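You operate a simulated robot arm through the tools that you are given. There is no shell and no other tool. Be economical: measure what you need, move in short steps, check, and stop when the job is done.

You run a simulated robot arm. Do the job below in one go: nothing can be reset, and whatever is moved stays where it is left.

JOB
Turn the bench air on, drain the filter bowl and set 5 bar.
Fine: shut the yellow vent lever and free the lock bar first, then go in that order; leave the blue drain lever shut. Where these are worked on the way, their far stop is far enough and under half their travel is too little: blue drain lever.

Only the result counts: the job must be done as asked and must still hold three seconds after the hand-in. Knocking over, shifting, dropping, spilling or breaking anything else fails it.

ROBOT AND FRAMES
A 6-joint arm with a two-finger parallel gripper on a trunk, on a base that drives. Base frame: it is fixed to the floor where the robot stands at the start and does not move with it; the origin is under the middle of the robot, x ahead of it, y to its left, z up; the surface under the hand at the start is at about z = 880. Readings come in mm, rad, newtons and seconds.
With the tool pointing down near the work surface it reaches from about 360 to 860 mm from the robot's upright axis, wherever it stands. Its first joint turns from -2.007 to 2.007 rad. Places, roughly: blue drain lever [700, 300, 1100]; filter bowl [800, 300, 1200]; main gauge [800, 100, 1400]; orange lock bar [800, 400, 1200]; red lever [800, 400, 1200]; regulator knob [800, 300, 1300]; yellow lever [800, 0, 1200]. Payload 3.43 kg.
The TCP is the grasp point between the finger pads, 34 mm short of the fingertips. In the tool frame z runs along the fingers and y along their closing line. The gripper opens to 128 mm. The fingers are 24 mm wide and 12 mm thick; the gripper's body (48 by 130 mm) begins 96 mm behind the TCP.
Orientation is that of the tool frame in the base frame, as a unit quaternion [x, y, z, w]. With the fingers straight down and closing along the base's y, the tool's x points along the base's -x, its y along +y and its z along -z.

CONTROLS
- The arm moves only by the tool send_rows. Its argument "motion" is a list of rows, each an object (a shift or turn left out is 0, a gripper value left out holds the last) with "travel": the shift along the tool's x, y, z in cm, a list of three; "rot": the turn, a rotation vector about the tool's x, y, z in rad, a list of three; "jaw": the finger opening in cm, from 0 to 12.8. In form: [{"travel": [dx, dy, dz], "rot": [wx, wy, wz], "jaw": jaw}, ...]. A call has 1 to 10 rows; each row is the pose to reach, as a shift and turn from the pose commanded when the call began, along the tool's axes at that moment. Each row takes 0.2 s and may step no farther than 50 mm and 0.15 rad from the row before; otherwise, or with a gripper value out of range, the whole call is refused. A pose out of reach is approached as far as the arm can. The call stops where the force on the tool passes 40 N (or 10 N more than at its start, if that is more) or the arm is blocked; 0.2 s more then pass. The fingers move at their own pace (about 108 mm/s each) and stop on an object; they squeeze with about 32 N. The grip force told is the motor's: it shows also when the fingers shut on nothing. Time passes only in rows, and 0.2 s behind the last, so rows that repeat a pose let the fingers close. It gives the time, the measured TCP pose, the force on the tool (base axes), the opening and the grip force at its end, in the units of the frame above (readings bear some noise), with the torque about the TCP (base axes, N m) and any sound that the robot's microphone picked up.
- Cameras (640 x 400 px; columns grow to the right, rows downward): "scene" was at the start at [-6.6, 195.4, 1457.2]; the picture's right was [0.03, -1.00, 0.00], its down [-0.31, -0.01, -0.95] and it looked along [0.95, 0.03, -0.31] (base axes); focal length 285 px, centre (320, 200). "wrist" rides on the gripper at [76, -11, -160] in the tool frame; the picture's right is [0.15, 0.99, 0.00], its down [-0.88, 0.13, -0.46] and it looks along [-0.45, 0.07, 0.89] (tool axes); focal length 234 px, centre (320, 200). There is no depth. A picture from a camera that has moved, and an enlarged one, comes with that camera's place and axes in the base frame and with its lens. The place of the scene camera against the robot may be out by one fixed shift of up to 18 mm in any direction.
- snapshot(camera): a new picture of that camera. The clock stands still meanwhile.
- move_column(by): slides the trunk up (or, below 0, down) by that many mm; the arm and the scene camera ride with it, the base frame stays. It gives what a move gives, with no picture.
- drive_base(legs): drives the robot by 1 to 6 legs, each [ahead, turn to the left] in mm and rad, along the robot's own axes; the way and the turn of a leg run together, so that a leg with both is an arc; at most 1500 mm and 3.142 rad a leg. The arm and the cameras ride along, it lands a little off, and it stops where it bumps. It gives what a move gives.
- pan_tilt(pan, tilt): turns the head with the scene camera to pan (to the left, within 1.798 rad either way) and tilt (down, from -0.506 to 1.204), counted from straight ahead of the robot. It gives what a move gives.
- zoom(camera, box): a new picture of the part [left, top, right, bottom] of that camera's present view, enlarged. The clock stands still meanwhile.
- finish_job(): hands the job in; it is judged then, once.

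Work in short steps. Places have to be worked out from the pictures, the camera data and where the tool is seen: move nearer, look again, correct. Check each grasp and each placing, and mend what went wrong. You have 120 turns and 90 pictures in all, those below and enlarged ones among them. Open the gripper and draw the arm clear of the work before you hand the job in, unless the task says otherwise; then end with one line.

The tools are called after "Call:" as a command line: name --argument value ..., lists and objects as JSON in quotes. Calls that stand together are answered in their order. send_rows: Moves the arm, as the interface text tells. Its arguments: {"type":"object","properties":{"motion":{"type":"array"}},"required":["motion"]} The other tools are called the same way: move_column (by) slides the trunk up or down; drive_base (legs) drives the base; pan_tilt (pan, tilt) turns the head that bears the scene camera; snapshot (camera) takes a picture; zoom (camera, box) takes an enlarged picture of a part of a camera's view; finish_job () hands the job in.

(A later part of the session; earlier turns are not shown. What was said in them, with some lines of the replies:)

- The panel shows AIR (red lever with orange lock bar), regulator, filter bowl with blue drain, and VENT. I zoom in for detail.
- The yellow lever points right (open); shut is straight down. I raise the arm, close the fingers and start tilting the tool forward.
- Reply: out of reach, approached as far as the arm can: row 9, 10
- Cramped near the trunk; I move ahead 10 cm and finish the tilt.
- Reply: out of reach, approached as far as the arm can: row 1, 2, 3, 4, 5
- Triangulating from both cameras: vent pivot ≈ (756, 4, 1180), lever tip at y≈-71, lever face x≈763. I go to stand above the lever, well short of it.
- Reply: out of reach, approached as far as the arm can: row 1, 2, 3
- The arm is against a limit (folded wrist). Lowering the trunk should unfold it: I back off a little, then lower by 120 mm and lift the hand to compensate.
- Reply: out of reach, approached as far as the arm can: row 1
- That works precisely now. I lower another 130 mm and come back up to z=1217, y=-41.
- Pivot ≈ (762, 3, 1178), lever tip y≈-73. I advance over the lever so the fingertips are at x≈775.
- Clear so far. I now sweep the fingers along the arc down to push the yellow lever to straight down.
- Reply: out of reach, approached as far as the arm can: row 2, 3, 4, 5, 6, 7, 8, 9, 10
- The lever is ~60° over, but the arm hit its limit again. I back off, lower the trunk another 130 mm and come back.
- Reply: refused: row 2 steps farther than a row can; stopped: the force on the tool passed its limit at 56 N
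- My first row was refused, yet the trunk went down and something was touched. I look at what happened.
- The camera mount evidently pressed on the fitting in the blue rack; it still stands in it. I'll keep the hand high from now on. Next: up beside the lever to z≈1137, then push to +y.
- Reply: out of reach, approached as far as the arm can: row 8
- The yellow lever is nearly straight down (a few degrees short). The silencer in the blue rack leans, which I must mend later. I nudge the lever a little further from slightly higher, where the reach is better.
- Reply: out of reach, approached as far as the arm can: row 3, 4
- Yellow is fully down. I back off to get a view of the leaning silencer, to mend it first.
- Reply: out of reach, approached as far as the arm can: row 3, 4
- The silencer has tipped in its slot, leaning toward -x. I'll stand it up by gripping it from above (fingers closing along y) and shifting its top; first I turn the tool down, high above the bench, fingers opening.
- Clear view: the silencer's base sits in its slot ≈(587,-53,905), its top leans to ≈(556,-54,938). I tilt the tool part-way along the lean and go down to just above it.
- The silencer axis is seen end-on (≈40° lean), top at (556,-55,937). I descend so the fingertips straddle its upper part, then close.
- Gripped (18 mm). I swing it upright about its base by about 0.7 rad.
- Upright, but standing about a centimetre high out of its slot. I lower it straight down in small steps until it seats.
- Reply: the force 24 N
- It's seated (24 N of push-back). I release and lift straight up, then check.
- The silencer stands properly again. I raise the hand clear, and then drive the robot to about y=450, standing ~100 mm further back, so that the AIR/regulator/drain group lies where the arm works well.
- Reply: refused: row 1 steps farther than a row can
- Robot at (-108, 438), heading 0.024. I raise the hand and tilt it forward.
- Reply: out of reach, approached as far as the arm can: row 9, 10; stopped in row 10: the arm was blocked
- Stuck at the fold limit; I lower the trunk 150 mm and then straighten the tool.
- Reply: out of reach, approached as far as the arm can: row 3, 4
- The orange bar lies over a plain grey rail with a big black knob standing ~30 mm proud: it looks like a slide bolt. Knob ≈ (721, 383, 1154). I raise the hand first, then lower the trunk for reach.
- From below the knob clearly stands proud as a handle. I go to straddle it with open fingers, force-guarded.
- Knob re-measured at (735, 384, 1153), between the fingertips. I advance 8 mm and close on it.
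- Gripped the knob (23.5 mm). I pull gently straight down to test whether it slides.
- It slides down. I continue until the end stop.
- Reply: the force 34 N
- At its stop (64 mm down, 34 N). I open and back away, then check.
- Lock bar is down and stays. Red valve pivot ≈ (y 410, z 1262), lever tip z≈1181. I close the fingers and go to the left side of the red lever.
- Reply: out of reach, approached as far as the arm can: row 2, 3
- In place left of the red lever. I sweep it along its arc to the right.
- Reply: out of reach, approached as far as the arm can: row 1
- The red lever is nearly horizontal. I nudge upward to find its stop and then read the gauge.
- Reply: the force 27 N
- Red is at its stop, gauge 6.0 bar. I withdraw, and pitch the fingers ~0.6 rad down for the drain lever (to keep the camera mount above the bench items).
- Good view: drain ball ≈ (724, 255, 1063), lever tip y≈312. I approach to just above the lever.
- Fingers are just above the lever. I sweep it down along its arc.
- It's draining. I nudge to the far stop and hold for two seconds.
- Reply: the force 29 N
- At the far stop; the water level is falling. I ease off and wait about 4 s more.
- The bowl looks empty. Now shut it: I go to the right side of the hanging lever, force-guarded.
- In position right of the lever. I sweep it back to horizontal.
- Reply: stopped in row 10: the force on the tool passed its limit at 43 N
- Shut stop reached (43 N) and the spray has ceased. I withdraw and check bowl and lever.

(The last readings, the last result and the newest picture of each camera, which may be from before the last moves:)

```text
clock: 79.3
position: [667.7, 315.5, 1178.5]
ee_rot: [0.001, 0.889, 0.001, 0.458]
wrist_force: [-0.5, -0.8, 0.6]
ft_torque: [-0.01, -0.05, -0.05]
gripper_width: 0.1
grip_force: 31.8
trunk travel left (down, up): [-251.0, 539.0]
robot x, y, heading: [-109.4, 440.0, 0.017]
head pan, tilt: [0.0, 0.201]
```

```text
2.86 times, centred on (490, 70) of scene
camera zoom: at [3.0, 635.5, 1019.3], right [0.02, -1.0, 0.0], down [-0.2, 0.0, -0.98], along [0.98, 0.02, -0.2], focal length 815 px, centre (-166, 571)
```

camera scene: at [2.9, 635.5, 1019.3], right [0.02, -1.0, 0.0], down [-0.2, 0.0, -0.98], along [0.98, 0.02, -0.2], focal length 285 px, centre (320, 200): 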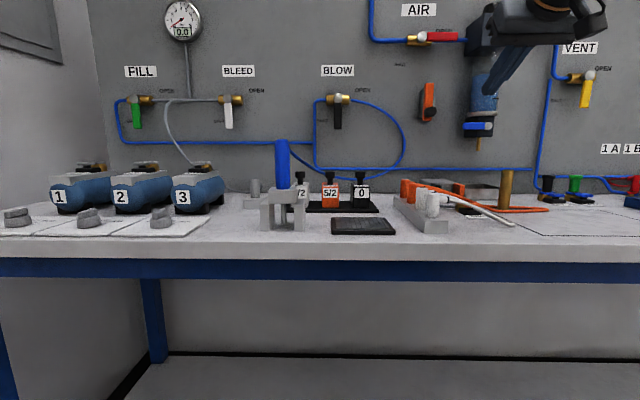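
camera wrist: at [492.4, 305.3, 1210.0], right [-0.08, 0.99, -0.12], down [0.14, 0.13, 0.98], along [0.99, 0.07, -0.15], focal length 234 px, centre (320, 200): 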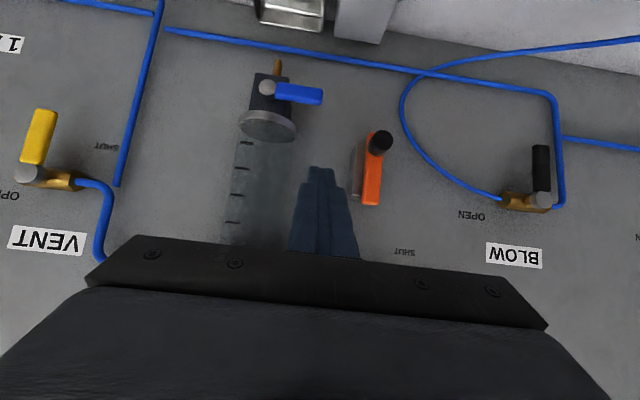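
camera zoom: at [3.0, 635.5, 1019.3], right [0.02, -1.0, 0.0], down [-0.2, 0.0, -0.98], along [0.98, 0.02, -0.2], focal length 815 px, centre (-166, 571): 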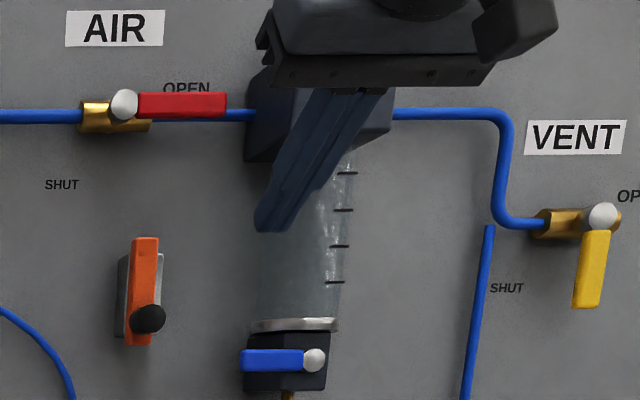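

Drain done: bowl empty, blue shut, red open, yellow shut. For the regulator knob I raise the trunk 170 mm and level the tool forward to look at the knob.

Call:
send_rows --motion '[{"travel": [-2, 0, -3]}, {"travel": [-4, 0, -6]}]'

Call:
move_column --by 170

Call:
send_rows --motion '[{"rot": [0, -0.15, 0], "jaw": 7}, {"travel": [0, -1, 0], "rot": [0, -0.3, 0]}, {"travel": [0, -2, 0], "rot": [0, -0.45, 0]}, {"travel": [0, -3, 0], "rot": [0, -0.6, 0]}, {"travel": [0, -3, 0], "rot": [0, -0.619, 0]}]'

Call:
snapshot --camera "wrist"

Call:
snapshot --camera "scene"

```text
clock: 79.9
position: [643.2, 314.2, 1243.4]
ee_rot: [0.001, 0.889, 0.001, 0.458]
wrist_force: [0.7, 0.0, -1.1]
ft_torque: [0.03, -0.05, 0.01]
gripper_width: 0.0
grip_force: 31.9
trunk travel left (down, up): [-251.0, 539.0]
robot x, y, heading: [-108.9, 440.5, 0.019]
head pan, tilt: [0.0, 0.201]
```

```text
clock: 81.8
position: [642.8, 316.8, 1414.3]
ee_rot: [0.001, 0.888, 0.001, 0.46]
wrist_force: [-0.1, 0.3, 0.0]
ft_torque: [0.01, 0.0, 0.0]
gripper_width: 0.0
grip_force: 31.8
trunk travel left (down, up): [-421.0, 369.0]
robot x, y, heading: [-109.0, 440.6, 0.015]
head pan, tilt: [0.0, 0.201]
```

```text
clock: 83.0
position: [641.1, 286.6, 1413.7]
ee_rot: [0.001, 0.706, 0.0, 0.708]
wrist_force: [0.4, -0.2, 0.8]
ft_torque: [0.02, -0.02, 0.02]
gripper_width: 70.0
grip_force: 0.1
trunk travel left (down, up): [-421.0, 369.0]
robot x, y, heading: [-109.3, 439.5, 0.022]
head pan, tilt: [0.0, 0.201]
```

```text
18 pictures are left
camera wrist: at [481.9, 276.1, 1339.0], right [0.0, 0.99, -0.14], down [-0.46, 0.13, 0.88], along [0.89, 0.06, 0.45], focal length 234 px, centre (320, 200)
```

wrist: 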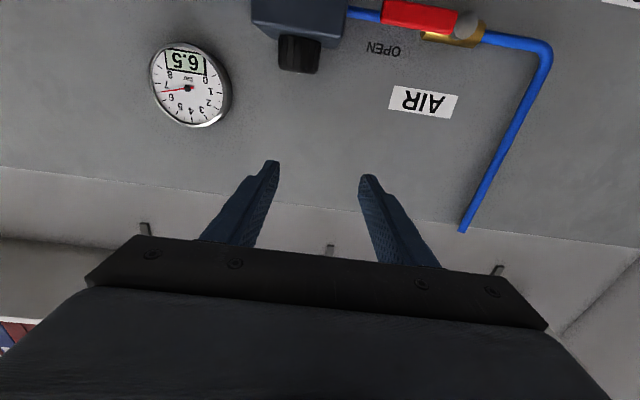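

```text
17 pictures are left
camera scene: at [-44.1, 634.5, 1189.3], right [0.02, -1.0, 0.0], down [-0.2, 0.0, -0.98], along [0.98, 0.02, -0.2], focal length 285 px, centre (320, 200)
```

scene: 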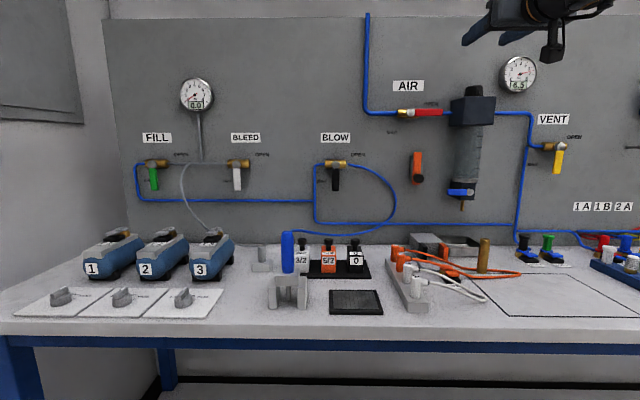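

Knob centre measured at (748, 251, 1320); the gauge reads 6.5. I go in front of it with open fingers, then over it.

Call:
send_rows --motion '[{"travel": [4.5, -1.8, 0]}, {"travel": [9.2, -3.6, 0]}, {"travel": [9.2, -3.6, 4]}, {"travel": [9.2, -3.6, 7]}, {"travel": [9.2, -3.6, 9.4]}]'

Call:
snapshot --camera "wrist"

Call:
zoom --camera "scene" --box '[430, 50, 550, 130]'

```text
refused: row 2 steps farther than a row can; nothing moved
```

```text
16 pictures are left
camera wrist: at [481.9, 276.1, 1339.0], right [0.0, 0.99, -0.14], down [-0.46, 0.13, 0.88], along [0.89, 0.06, 0.45], focal length 234 px, centre (320, 200)
```

wrist: 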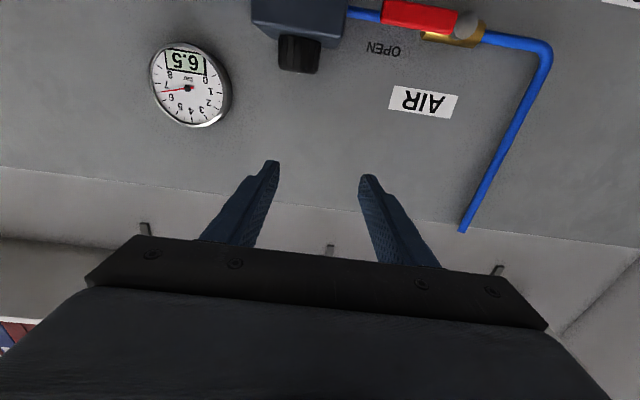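

```text
5.00 times, centred on (490, 90) of scene
camera zoom: at [-44.1, 634.5, 1189.3], right [0.02, -1.0, 0.0], down [-0.2, 0.0, -0.98], along [0.98, 0.02, -0.2], focal length 1426 px, centre (-530, 750)
```

zoom: 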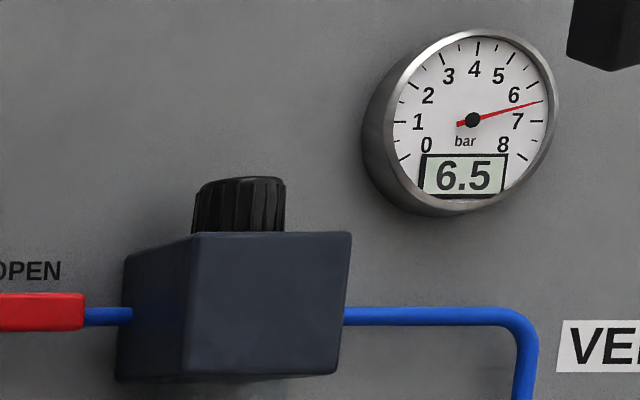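

Call:
send_rows --motion '[{"travel": [4, -1.5, 0]}, {"travel": [7, -3, 0]}, {"travel": [9.2, -3.6, 1]}, {"travel": [9.2, -3.6, 4]}, {"travel": [9.2, -3.6, 7]}, {"travel": [9.2, -3.6, 9.4]}]'

```text
clock: 84.4
position: [737.6, 250.2, 1322.8]
ee_rot: [0.001, 0.706, 0.0, 0.708]
wrist_force: [-0.4, -0.4, 1.3]
ft_torque: [-0.02, 0.07, 0.0]
gripper_width: 69.7
grip_force: 0.0
trunk travel left (down, up): [-421.0, 369.0]
robot x, y, heading: [-113.5, 442.5, 0.024]
head pan, tilt: [0.0, 0.201]
```

Reached with no contact. I take one wrist picture to confirm the knob lies between the fingers.

Call:
snapshot --camera "wrist"

```text
14 pictures are left
camera wrist: at [576.3, 239.5, 1248.9], right [0.0, 0.99, -0.14], down [-0.46, 0.13, 0.88], along [0.89, 0.06, 0.45], focal length 234 px, centre (320, 200)
```

wrist: 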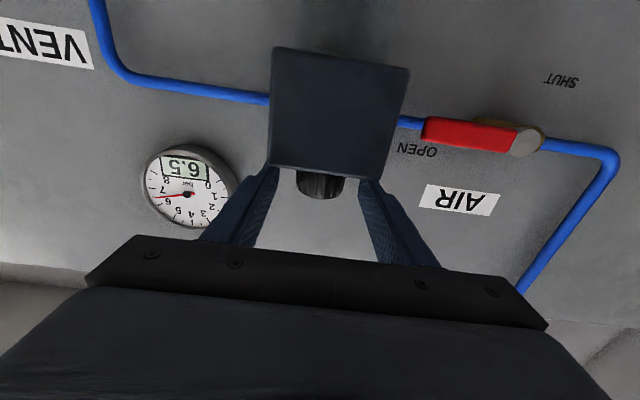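

The knob is between the fingers. I close on it, holding position.

Call:
send_rows --motion '[{"jaw": 3}, {}, {}, {}]'

```text
clock: 85.4
position: [737.5, 250.8, 1322.9]
ee_rot: [0.001, 0.706, 0.001, 0.708]
wrist_force: [4.3, 0.3, 2.2]
ft_torque: [0.1, -0.15, 0.02]
gripper_width: 40.8
grip_force: 45.4
trunk travel left (down, up): [-421.0, 369.0]
robot x, y, heading: [-110.4, 439.2, 0.021]
head pan, tilt: [0.0, 0.201]
```

Gripped (40.8 mm). I turn it 0.3 rad counter-clockwise (from above) as a test and read the gauge.

Call:
send_rows --motion '[{"travel": [0, -0.1, 0], "rot": [-0.1, 0, 0]}, {"travel": [0, -0.2, 0.02], "rot": [-0.2, 0, 0]}, {"travel": [0, -0.3, 0.05], "rot": [-0.3, 0, 0]}]'

Call:
zoom --camera "scene" --box '[430, 50, 550, 130]'

```text
clock: 86.3
position: [738.2, 241.7, 1323.0]
ee_rot: [-0.1, 0.698, 0.101, 0.702]
wrist_force: [12.6, -5.2, 0.9]
ft_torque: [0.14, -0.59, -0.28]
gripper_width: 40.8
grip_force: 44.8
trunk travel left (down, up): [-421.0, 369.0]
robot x, y, heading: [-111.7, 434.8, 0.019]
head pan, tilt: [0.0, 0.201]
stopped in row 3: the force on the tool passed its limit at 45 N (the readings are from after the stop); the commanded pose is now the measured one
```

```text
5.00 times, centred on (490, 90) of scene
camera zoom: at [-42.2, 633.7, 1189.2], right [0.02, -1.0, 0.0], down [-0.2, 0.0, -0.98], along [0.98, 0.02, -0.2], focal length 1426 px, centre (-530, 750)
```

zoom: 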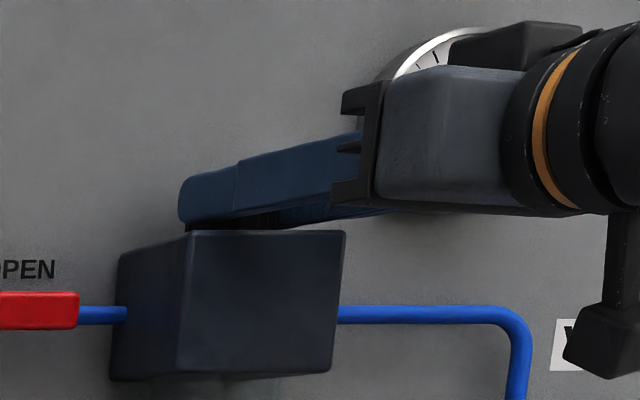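

Call:
snapshot --camera "wrist"

```text
12 pictures are left
camera wrist: at [587.2, 186.7, 1247.8], right [-0.28, 0.95, -0.15], down [-0.48, -0.01, 0.88], along [0.83, 0.31, 0.46], focal length 234 px, centre (320, 200)
```

wrist: 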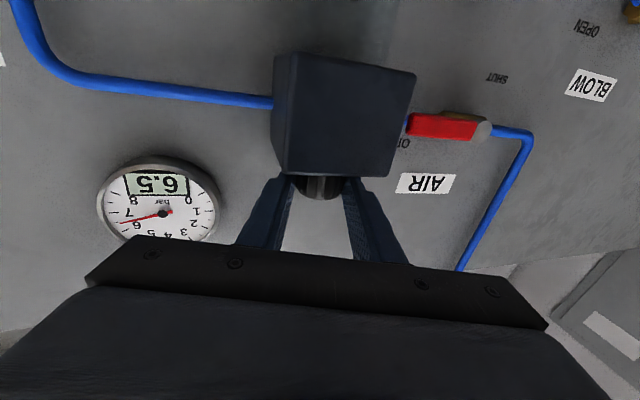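

Still 6.5. The forces suggest the knob's axis lies a bit farther ahead (≈756). I turn further with that centre and read torque and gauge.

Call:
send_rows --motion '[{"travel": [0, -0.25, 0.02], "rot": [-0.08, 0, 0]}, {"travel": [0, -0.4, 0.04], "rot": [-0.16, 0, 0]}, {"travel": [0, -0.55, 0.07], "rot": [-0.24, 0, 0]}]'

Call:
zoom --camera "wrist" --box '[60, 110, 380, 260]'

```text
clock: 87.1
position: [740.1, 236.2, 1322.3]
ee_rot: [-0.183, 0.682, 0.183, 0.684]
wrist_force: [28.0, -16.0, 5.2]
ft_torque: [-0.06, -0.57, -0.82]
gripper_width: 41.2
grip_force: 45.3
trunk travel left (down, up): [-421.0, 369.0]
robot x, y, heading: [-109.7, 441.2, 0.022]
head pan, tilt: [0.0, 0.201]
```

```text
2.00 times, centred on (220, 185) of wrist
camera zoom: at [607.3, 146.3, 1247.7], right [-0.49, 0.86, -0.15], down [-0.46, -0.12, 0.88], along [0.73, 0.5, 0.46], focal length 468 px, centre (520, 230)
```

zoom: 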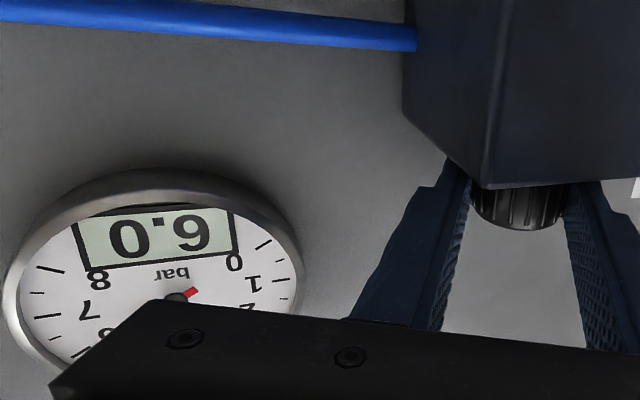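

6.0 now: counter-clockwise lowers it. I continue another 0.24 rad with a side correction.

Call:
send_rows --motion '[{"travel": [0, -0.4, 0.05], "rot": [-0.08, 0, 0]}, {"travel": [0, -0.6, 0.08], "rot": [-0.16, 0, 0]}, {"travel": [0, -0.75, 0.1], "rot": [-0.24, 0, 0]}]'

Call:
zoom --camera "wrist" --box '[0, 110, 320, 260]'

```text
clock: 87.9
position: [742.8, 229.7, 1323.4]
ee_rot: [-0.263, 0.655, 0.264, 0.658]
wrist_force: [23.2, -17.6, 4.9]
ft_torque: [-0.58, 0.0, -0.83]
gripper_width: 40.7
grip_force: 44.8
trunk travel left (down, up): [-421.0, 369.0]
robot x, y, heading: [-109.9, 436.3, 0.02]
head pan, tilt: [0.0, 0.201]
```

```text
2.00 times, centred on (160, 185) of wrist
camera zoom: at [636.6, 111.5, 1247.7], right [-0.68, 0.71, -0.15], down [-0.42, -0.22, 0.88], along [0.59, 0.66, 0.45], focal length 468 px, centre (640, 230)
```

zoom: 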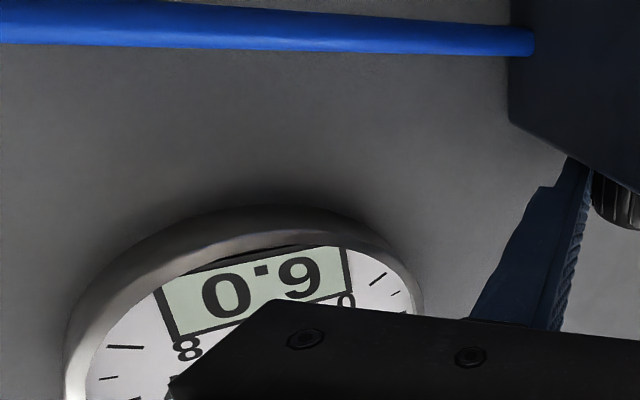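

Still 6.0, near my turning limit. From the poses, the knob's axis works out at (765, 251). I release, swing back to yaw -0.4 about that axis and go in a bit deeper.

Call:
send_rows --motion '[{"jaw": 7}, {}, {"travel": [0, 0.4, 0.3], "rot": [0.145, 0, 0]}, {"travel": [0, 0.73, 0.58], "rot": [0.29, 0, 0]}, {"travel": [0, 1.0, 0.89], "rot": [0.435, 0, 0]}, {"travel": [0, 1.19, 1.23], "rot": [0.58, 0, 0]}, {"travel": [0, 1.31, 1.56], "rot": [0.725, 0, 0]}, {"travel": [0, 1.36, 1.9], "rot": [0.87, 0, 0]}, {"travel": [0, 1.35, 2.22], "rot": [1.015, 0, 0]}, {"travel": [0, 1.36, 2.47], "rot": [1.16, 0, 0]}]'

```text
clock: 90.1
position: [747.8, 256.7, 1320.6]
ee_rot: [0.079, 0.721, -0.089, 0.683]
wrist_force: [1.7, 1.7, 3.6]
ft_torque: [0.12, -0.14, 0.07]
gripper_width: 71.4
grip_force: 0.6
out of reach, approached as far as the arm can: row 9, 10
trunk travel left (down, up): [-421.0, 369.0]
robot x, y, heading: [-109.8, 442.5, 0.017]
head pan, tilt: [0.0, 0.201]
stopped in row 10: the force on the tool passed its limit at 56 N (the readings are from after the stop); the commanded pose is now the measured one
```

Yaw -0.24 is about the limit here and a fingertip touched lightly. I level the tool at yaw -0.2, recentre on the knob and grip.

Call:
send_rows --motion '[{"travel": [-0.2, -0.2, 0.1], "rot": [-0.038, -0.052, 0.019]}, {"travel": [-0.2, -0.22, 0.3], "rot": [-0.038, -0.052, 0.019]}, {"jaw": 3, "travel": [-0.2, -0.22, 0.3], "rot": [-0.038, -0.052, 0.019]}, {"travel": [-0.2, -0.22, 0.3], "rot": [-0.038, -0.052, 0.019]}, {"travel": [-0.2, -0.22, 0.3], "rot": [-0.038, -0.052, 0.019]}]'

Call:
snapshot --camera "wrist"

```text
clock: 91.3
position: [750.9, 253.5, 1320.2]
ee_rot: [0.072, 0.704, -0.072, 0.702]
wrist_force: [0.3, -2.5, -1.0]
ft_torque: [-0.18, -0.33, -0.03]
gripper_width: 40.9
grip_force: 45.2
trunk travel left (down, up): [-421.0, 369.0]
robot x, y, heading: [-109.9, 441.4, 0.016]
head pan, tilt: [0.0, 0.201]
```

```text
9 pictures are left
camera wrist: at [592.1, 274.7, 1246.5], right [0.2, 0.97, -0.15], down [-0.42, 0.22, 0.88], along [0.89, -0.11, 0.45], focal length 234 px, centre (320, 200)
```

wrist: 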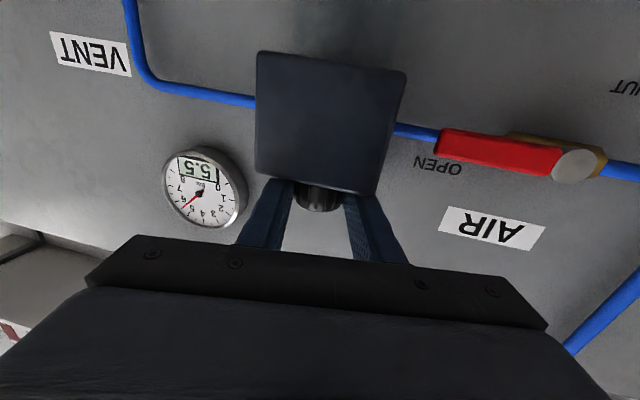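

Reads 5.5 now. One more half-bar step: I turn about 0.36 rad further.

Call:
send_rows --motion '[{"travel": [0, -0.17, 0.01], "rot": [-0.12, 0, 0]}, {"travel": [0, -0.34, 0.04], "rot": [-0.24, 0, 0]}, {"travel": [0, -0.51, 0.09], "rot": [-0.36, 0, 0]}, {"travel": [0, -0.51, 0.09], "rot": [-0.36, 0, 0]}]'

Call:
zoom --camera "wrist" --box '[90, 120, 250, 260]'

```text
clock: 92.3
position: [753.0, 247.0, 1321.1]
ee_rot: [-0.056, 0.705, 0.056, 0.704]
wrist_force: [32.9, -7.5, 21.2]
ft_torque: [-0.12, -0.68, -0.2]
gripper_width: 40.5
grip_force: 44.6
trunk travel left (down, up): [-421.0, 369.0]
robot x, y, heading: [-109.6, 440.2, 0.02]
head pan, tilt: [0.0, 0.201]
```

```text
2.86 times, centred on (170, 190) of wrist
camera zoom: at [595.8, 212.4, 1247.6], right [-0.16, 0.98, -0.15], down [-0.47, 0.06, 0.88], along [0.87, 0.21, 0.45], focal length 669 px, centre (749, 229)
```

zoom: 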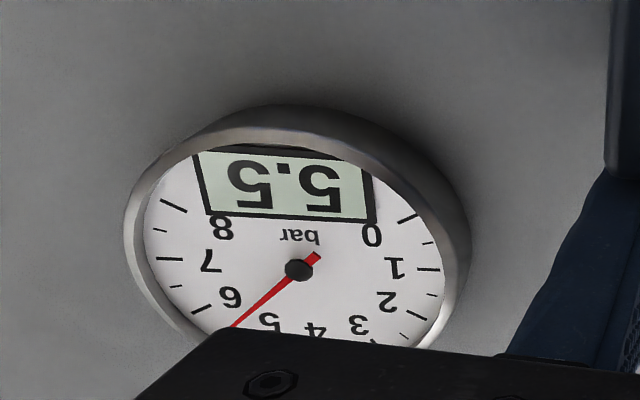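

Detented; still 5.5. I relieve the side force a little and turn 0.16 rad more.

Call:
send_rows --motion '[{"travel": [-0.15, -0.05, 0.15], "rot": [-0.04, 0, 0]}, {"travel": [-0.15, -0.15, 0.18], "rot": [-0.1, 0, 0]}, {"travel": [-0.15, -0.23, 0.2], "rot": [-0.16, 0, 0]}, {"travel": [-0.15, -0.23, 0.2], "rot": [-0.16, 0, 0]}]'

Call:
zoom --camera "wrist" --box '[70, 120, 230, 260]'

```text
clock: 93.3
position: [752.7, 244.9, 1322.2]
ee_rot: [-0.113, 0.699, 0.113, 0.697]
wrist_force: [-8.2, -0.1, -1.7]
ft_torque: [-0.28, -0.23, 0.04]
gripper_width: 40.6
grip_force: 44.8
trunk travel left (down, up): [-421.0, 369.0]
robot x, y, heading: [-107.9, 436.9, 0.016]
head pan, tilt: [0.0, 0.201]
```

```text
2.86 times, centred on (150, 190) of wrist
camera zoom: at [603.8, 185.6, 1248.0], right [-0.31, 0.94, -0.14], down [-0.47, -0.02, 0.88], along [0.83, 0.34, 0.45], focal length 669 px, centre (806, 229)
```

zoom: 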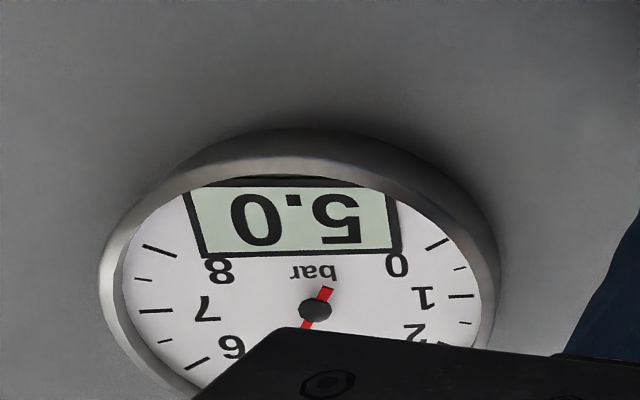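

5.0 bar with hardly any torque left. I open the fingers and withdraw straight back.

Call:
send_rows --motion '[{"jaw": 8}, {}, {"travel": [0, 0, -3]}, {"travel": [0, 0, -7]}, {"travel": [0, 0, -11]}, {"travel": [-4, 0, -11]}, {"travel": [-8, 0, -12]}]'

Call:
snapshot --camera "scene"

```text
clock: 94.9
position: [635.7, 207.7, 1405.7]
ee_rot: [-0.111, 0.699, 0.112, 0.698]
wrist_force: [1.1, 0.3, -0.1]
ft_torque: [0.05, 0.02, -0.01]
gripper_width: 80.0
grip_force: 0.1
trunk travel left (down, up): [-421.0, 369.0]
robot x, y, heading: [-108.9, 438.7, 0.02]
head pan, tilt: [0.0, 0.201]
```

```text
6 pictures are left
camera scene: at [-42.7, 633.9, 1189.2], right [0.02, -1.0, 0.0], down [-0.2, 0.0, -0.98], along [0.98, 0.02, -0.2], focal length 285 px, centre (320, 200)
```

scene: 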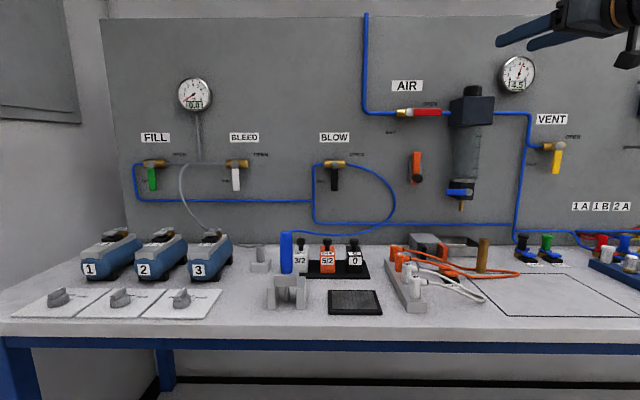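

Call:
zoom --camera "scene" --box '[430, 40, 590, 200]'

```text
2.50 times, centred on (510, 120) of scene
camera zoom: at [-42.7, 633.9, 1189.2], right [0.02, -1.0, 0.0], down [-0.2, 0.0, -0.98], along [0.98, 0.02, -0.2], focal length 713 px, centre (-155, 400)
```

zoom: 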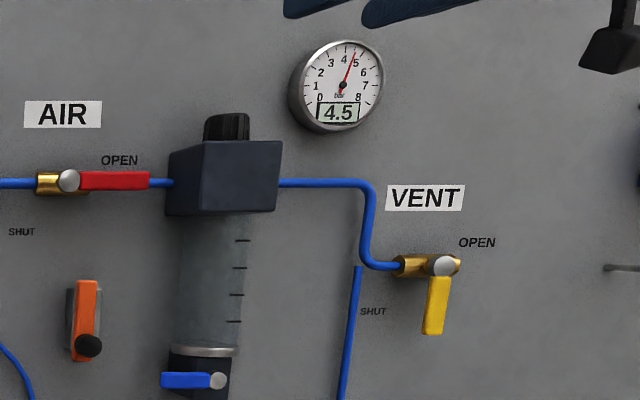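

It settled at 4.5: the gauge lags, so one detent too far. I go back over the knob the same way and re-read before turning.

Call:
send_rows --motion '[{"travel": [4, 0, 1]}, {"travel": [8, 0, 1]}, {"travel": [8, 0, 5]}, {"travel": [8, 0, 9]}, {"travel": [8, 0, 12]}]'

Call:
zoom --camera "wrist" --box '[70, 120, 390, 260]'

```text
clock: 96.1
position: [752.4, 246.5, 1324.4]
ee_rot: [-0.112, 0.7, 0.113, 0.697]
wrist_force: [-0.9, -0.4, 0.7]
ft_torque: [0.01, 0.04, 0.01]
gripper_width: 79.9
grip_force: 0.1
trunk travel left (down, up): [-421.0, 369.0]
robot x, y, heading: [-110.8, 441.5, 0.015]
head pan, tilt: [0.0, 0.201]
```

```text
2.00 times, centred on (230, 190) of wrist
camera zoom: at [602.3, 186.6, 1249.9], right [-0.31, 0.94, -0.14], down [-0.47, -0.02, 0.88], along [0.83, 0.34, 0.45], focal length 468 px, centre (500, 220)
```

zoom: 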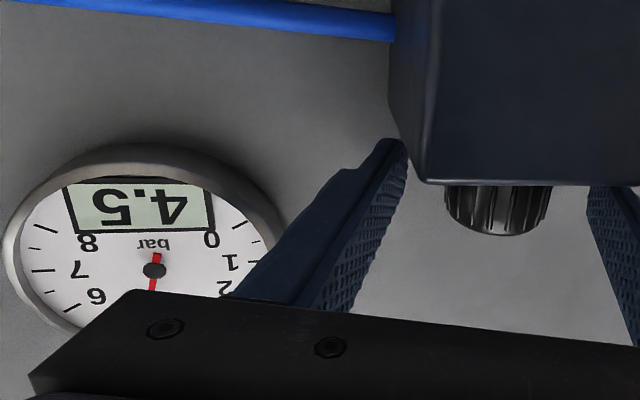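

Steady at 4.5. I grip, turn clockwise one detent (~0.33 rad), and hold for the gauge to settle.

Call:
send_rows --motion '[{"jaw": 3}, {}, {}, {"travel": [0, 0.15, 0.01], "rot": [0.115, 0, 0]}, {"travel": [0, 0.3, 0.035], "rot": [0.23, 0, 0]}, {"travel": [0, 0.44, 0.076], "rot": [0.335, 0, 0]}, {"travel": [0, 0.44, 0.076], "rot": [0.335, 0, 0]}, {"travel": [0, 0.44, 0.076], "rot": [0.335, 0, 0]}, {"travel": [0, 0.44, 0.076], "rot": [0.335, 0, 0]}, {"travel": [0, 0.44, 0.076], "rot": [0.335, 0, 0]}]'

```text
clock: 98.3
position: [751.3, 250.1, 1322.3]
ee_rot: [0.006, 0.708, -0.006, 0.707]
wrist_force: [-30.5, -1.8, -9.7]
ft_torque: [0.05, 0.54, -0.04]
gripper_width: 40.1
grip_force: 45.3
trunk travel left (down, up): [-421.0, 369.0]
robot x, y, heading: [-107.0, 438.9, 0.014]
head pan, tilt: [0.0, 0.201]
```

I release, wait over a second, and read.

Call:
send_rows --motion '[{"jaw": 8}, {}, {}, {}, {}, {}, {}, {}]'

Call:
zoom --camera "wrist" --box '[80, 110, 400, 260]'

```text
clock: 100.1
position: [752.7, 252.2, 1322.4]
ee_rot: [0.007, 0.708, -0.007, 0.706]
wrist_force: [0.3, -0.2, -0.6]
ft_torque: [0.04, 0.01, 0.0]
gripper_width: 79.8
grip_force: 0.0
trunk travel left (down, up): [-421.0, 369.0]
robot x, y, heading: [-109.1, 436.6, 0.019]
head pan, tilt: [0.0, 0.201]
```

```text
2.00 times, centred on (240, 185) of wrist
camera zoom: at [592.1, 243.0, 1249.0], right [0.02, 0.99, -0.15], down [-0.45, 0.14, 0.88], along [0.89, 0.05, 0.45], focal length 468 px, centre (480, 230)
```

zoom: 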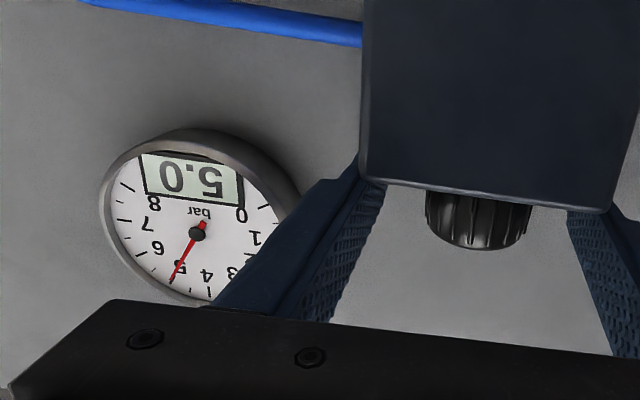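

5.0 bar with the hand free. I withdraw straight back and up, let some time pass, and make a last check.

Call:
send_rows --motion '[{"travel": [0, 0, -3]}, {"travel": [0, 0, -7]}, {"travel": [0, 0, -11]}, {"travel": [-4, 0, -12]}, {"travel": [-8, 0, -13]}, {"travel": [-8, 0, -13]}, {"travel": [-8, 0, -13]}, {"travel": [-8, 0, -13]}, {"travel": [-8, 0, -13]}, {"travel": [-8, 0, -13]}]'

Call:
zoom --camera "scene" --box '[400, 40, 600, 200]'

Call:
zoom --camera "scene" --box '[370, 200, 640, 340]'

```text
clock: 102.3
position: [625.4, 254.6, 1402.6]
ee_rot: [0.005, 0.708, -0.005, 0.706]
wrist_force: [0.1, -0.1, 0.4]
ft_torque: [-0.02, 0.02, -0.01]
gripper_width: 80.0
grip_force: 0.0
trunk travel left (down, up): [-421.0, 369.0]
robot x, y, heading: [-111.8, 437.0, 0.016]
head pan, tilt: [0.0, 0.201]
```

```text
2.50 times, centred on (500, 120) of scene
camera zoom: at [-43.0, 634.0, 1189.3], right [0.02, -1.0, 0.0], down [-0.2, 0.0, -0.98], along [0.98, 0.02, -0.2], focal length 713 px, centre (-130, 400)
```

zoom: 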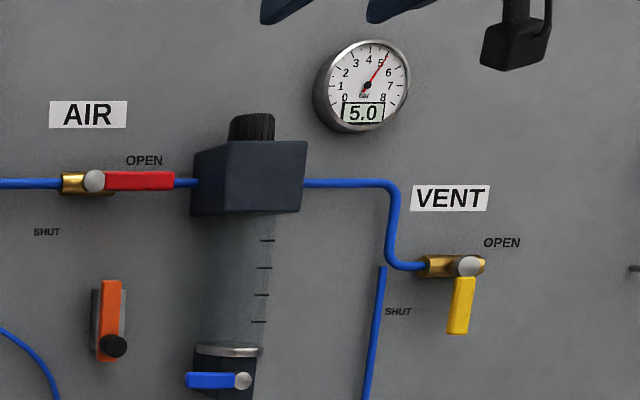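

```text
2.37 times, centred on (505, 270) of scene
camera zoom: at [-43.0, 634.0, 1189.3], right [0.02, -1.0, 0.0], down [-0.2, 0.0, -0.98], along [0.98, 0.02, -0.2], focal length 676 px, centre (-118, 34)
```

zoom: 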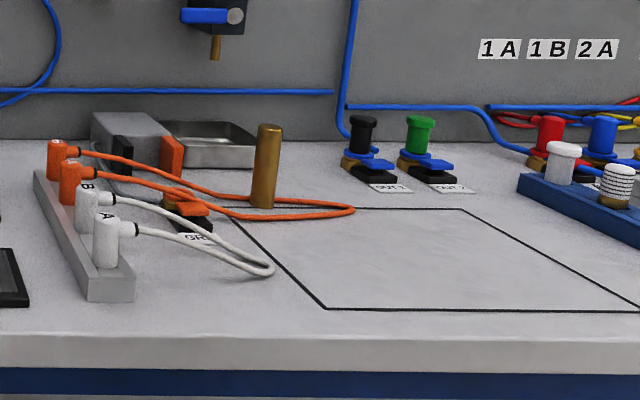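

Everything is as asked: 5.0 bar is steady, the vent is shut, the lock bar is down, the red lever is open, the bowl is drained and the drain is shut. The hand is clear with the fingers open, so I hand in.

Call:
finish_job

```text
The job is handed in.
```

The bench air is on and holding 5.0 bar, the filter bowl is drained, and the blue drain and yellow vent levers are shut; on the way I tipped a silencer in the blue rack, but stood it back upright in its slot.
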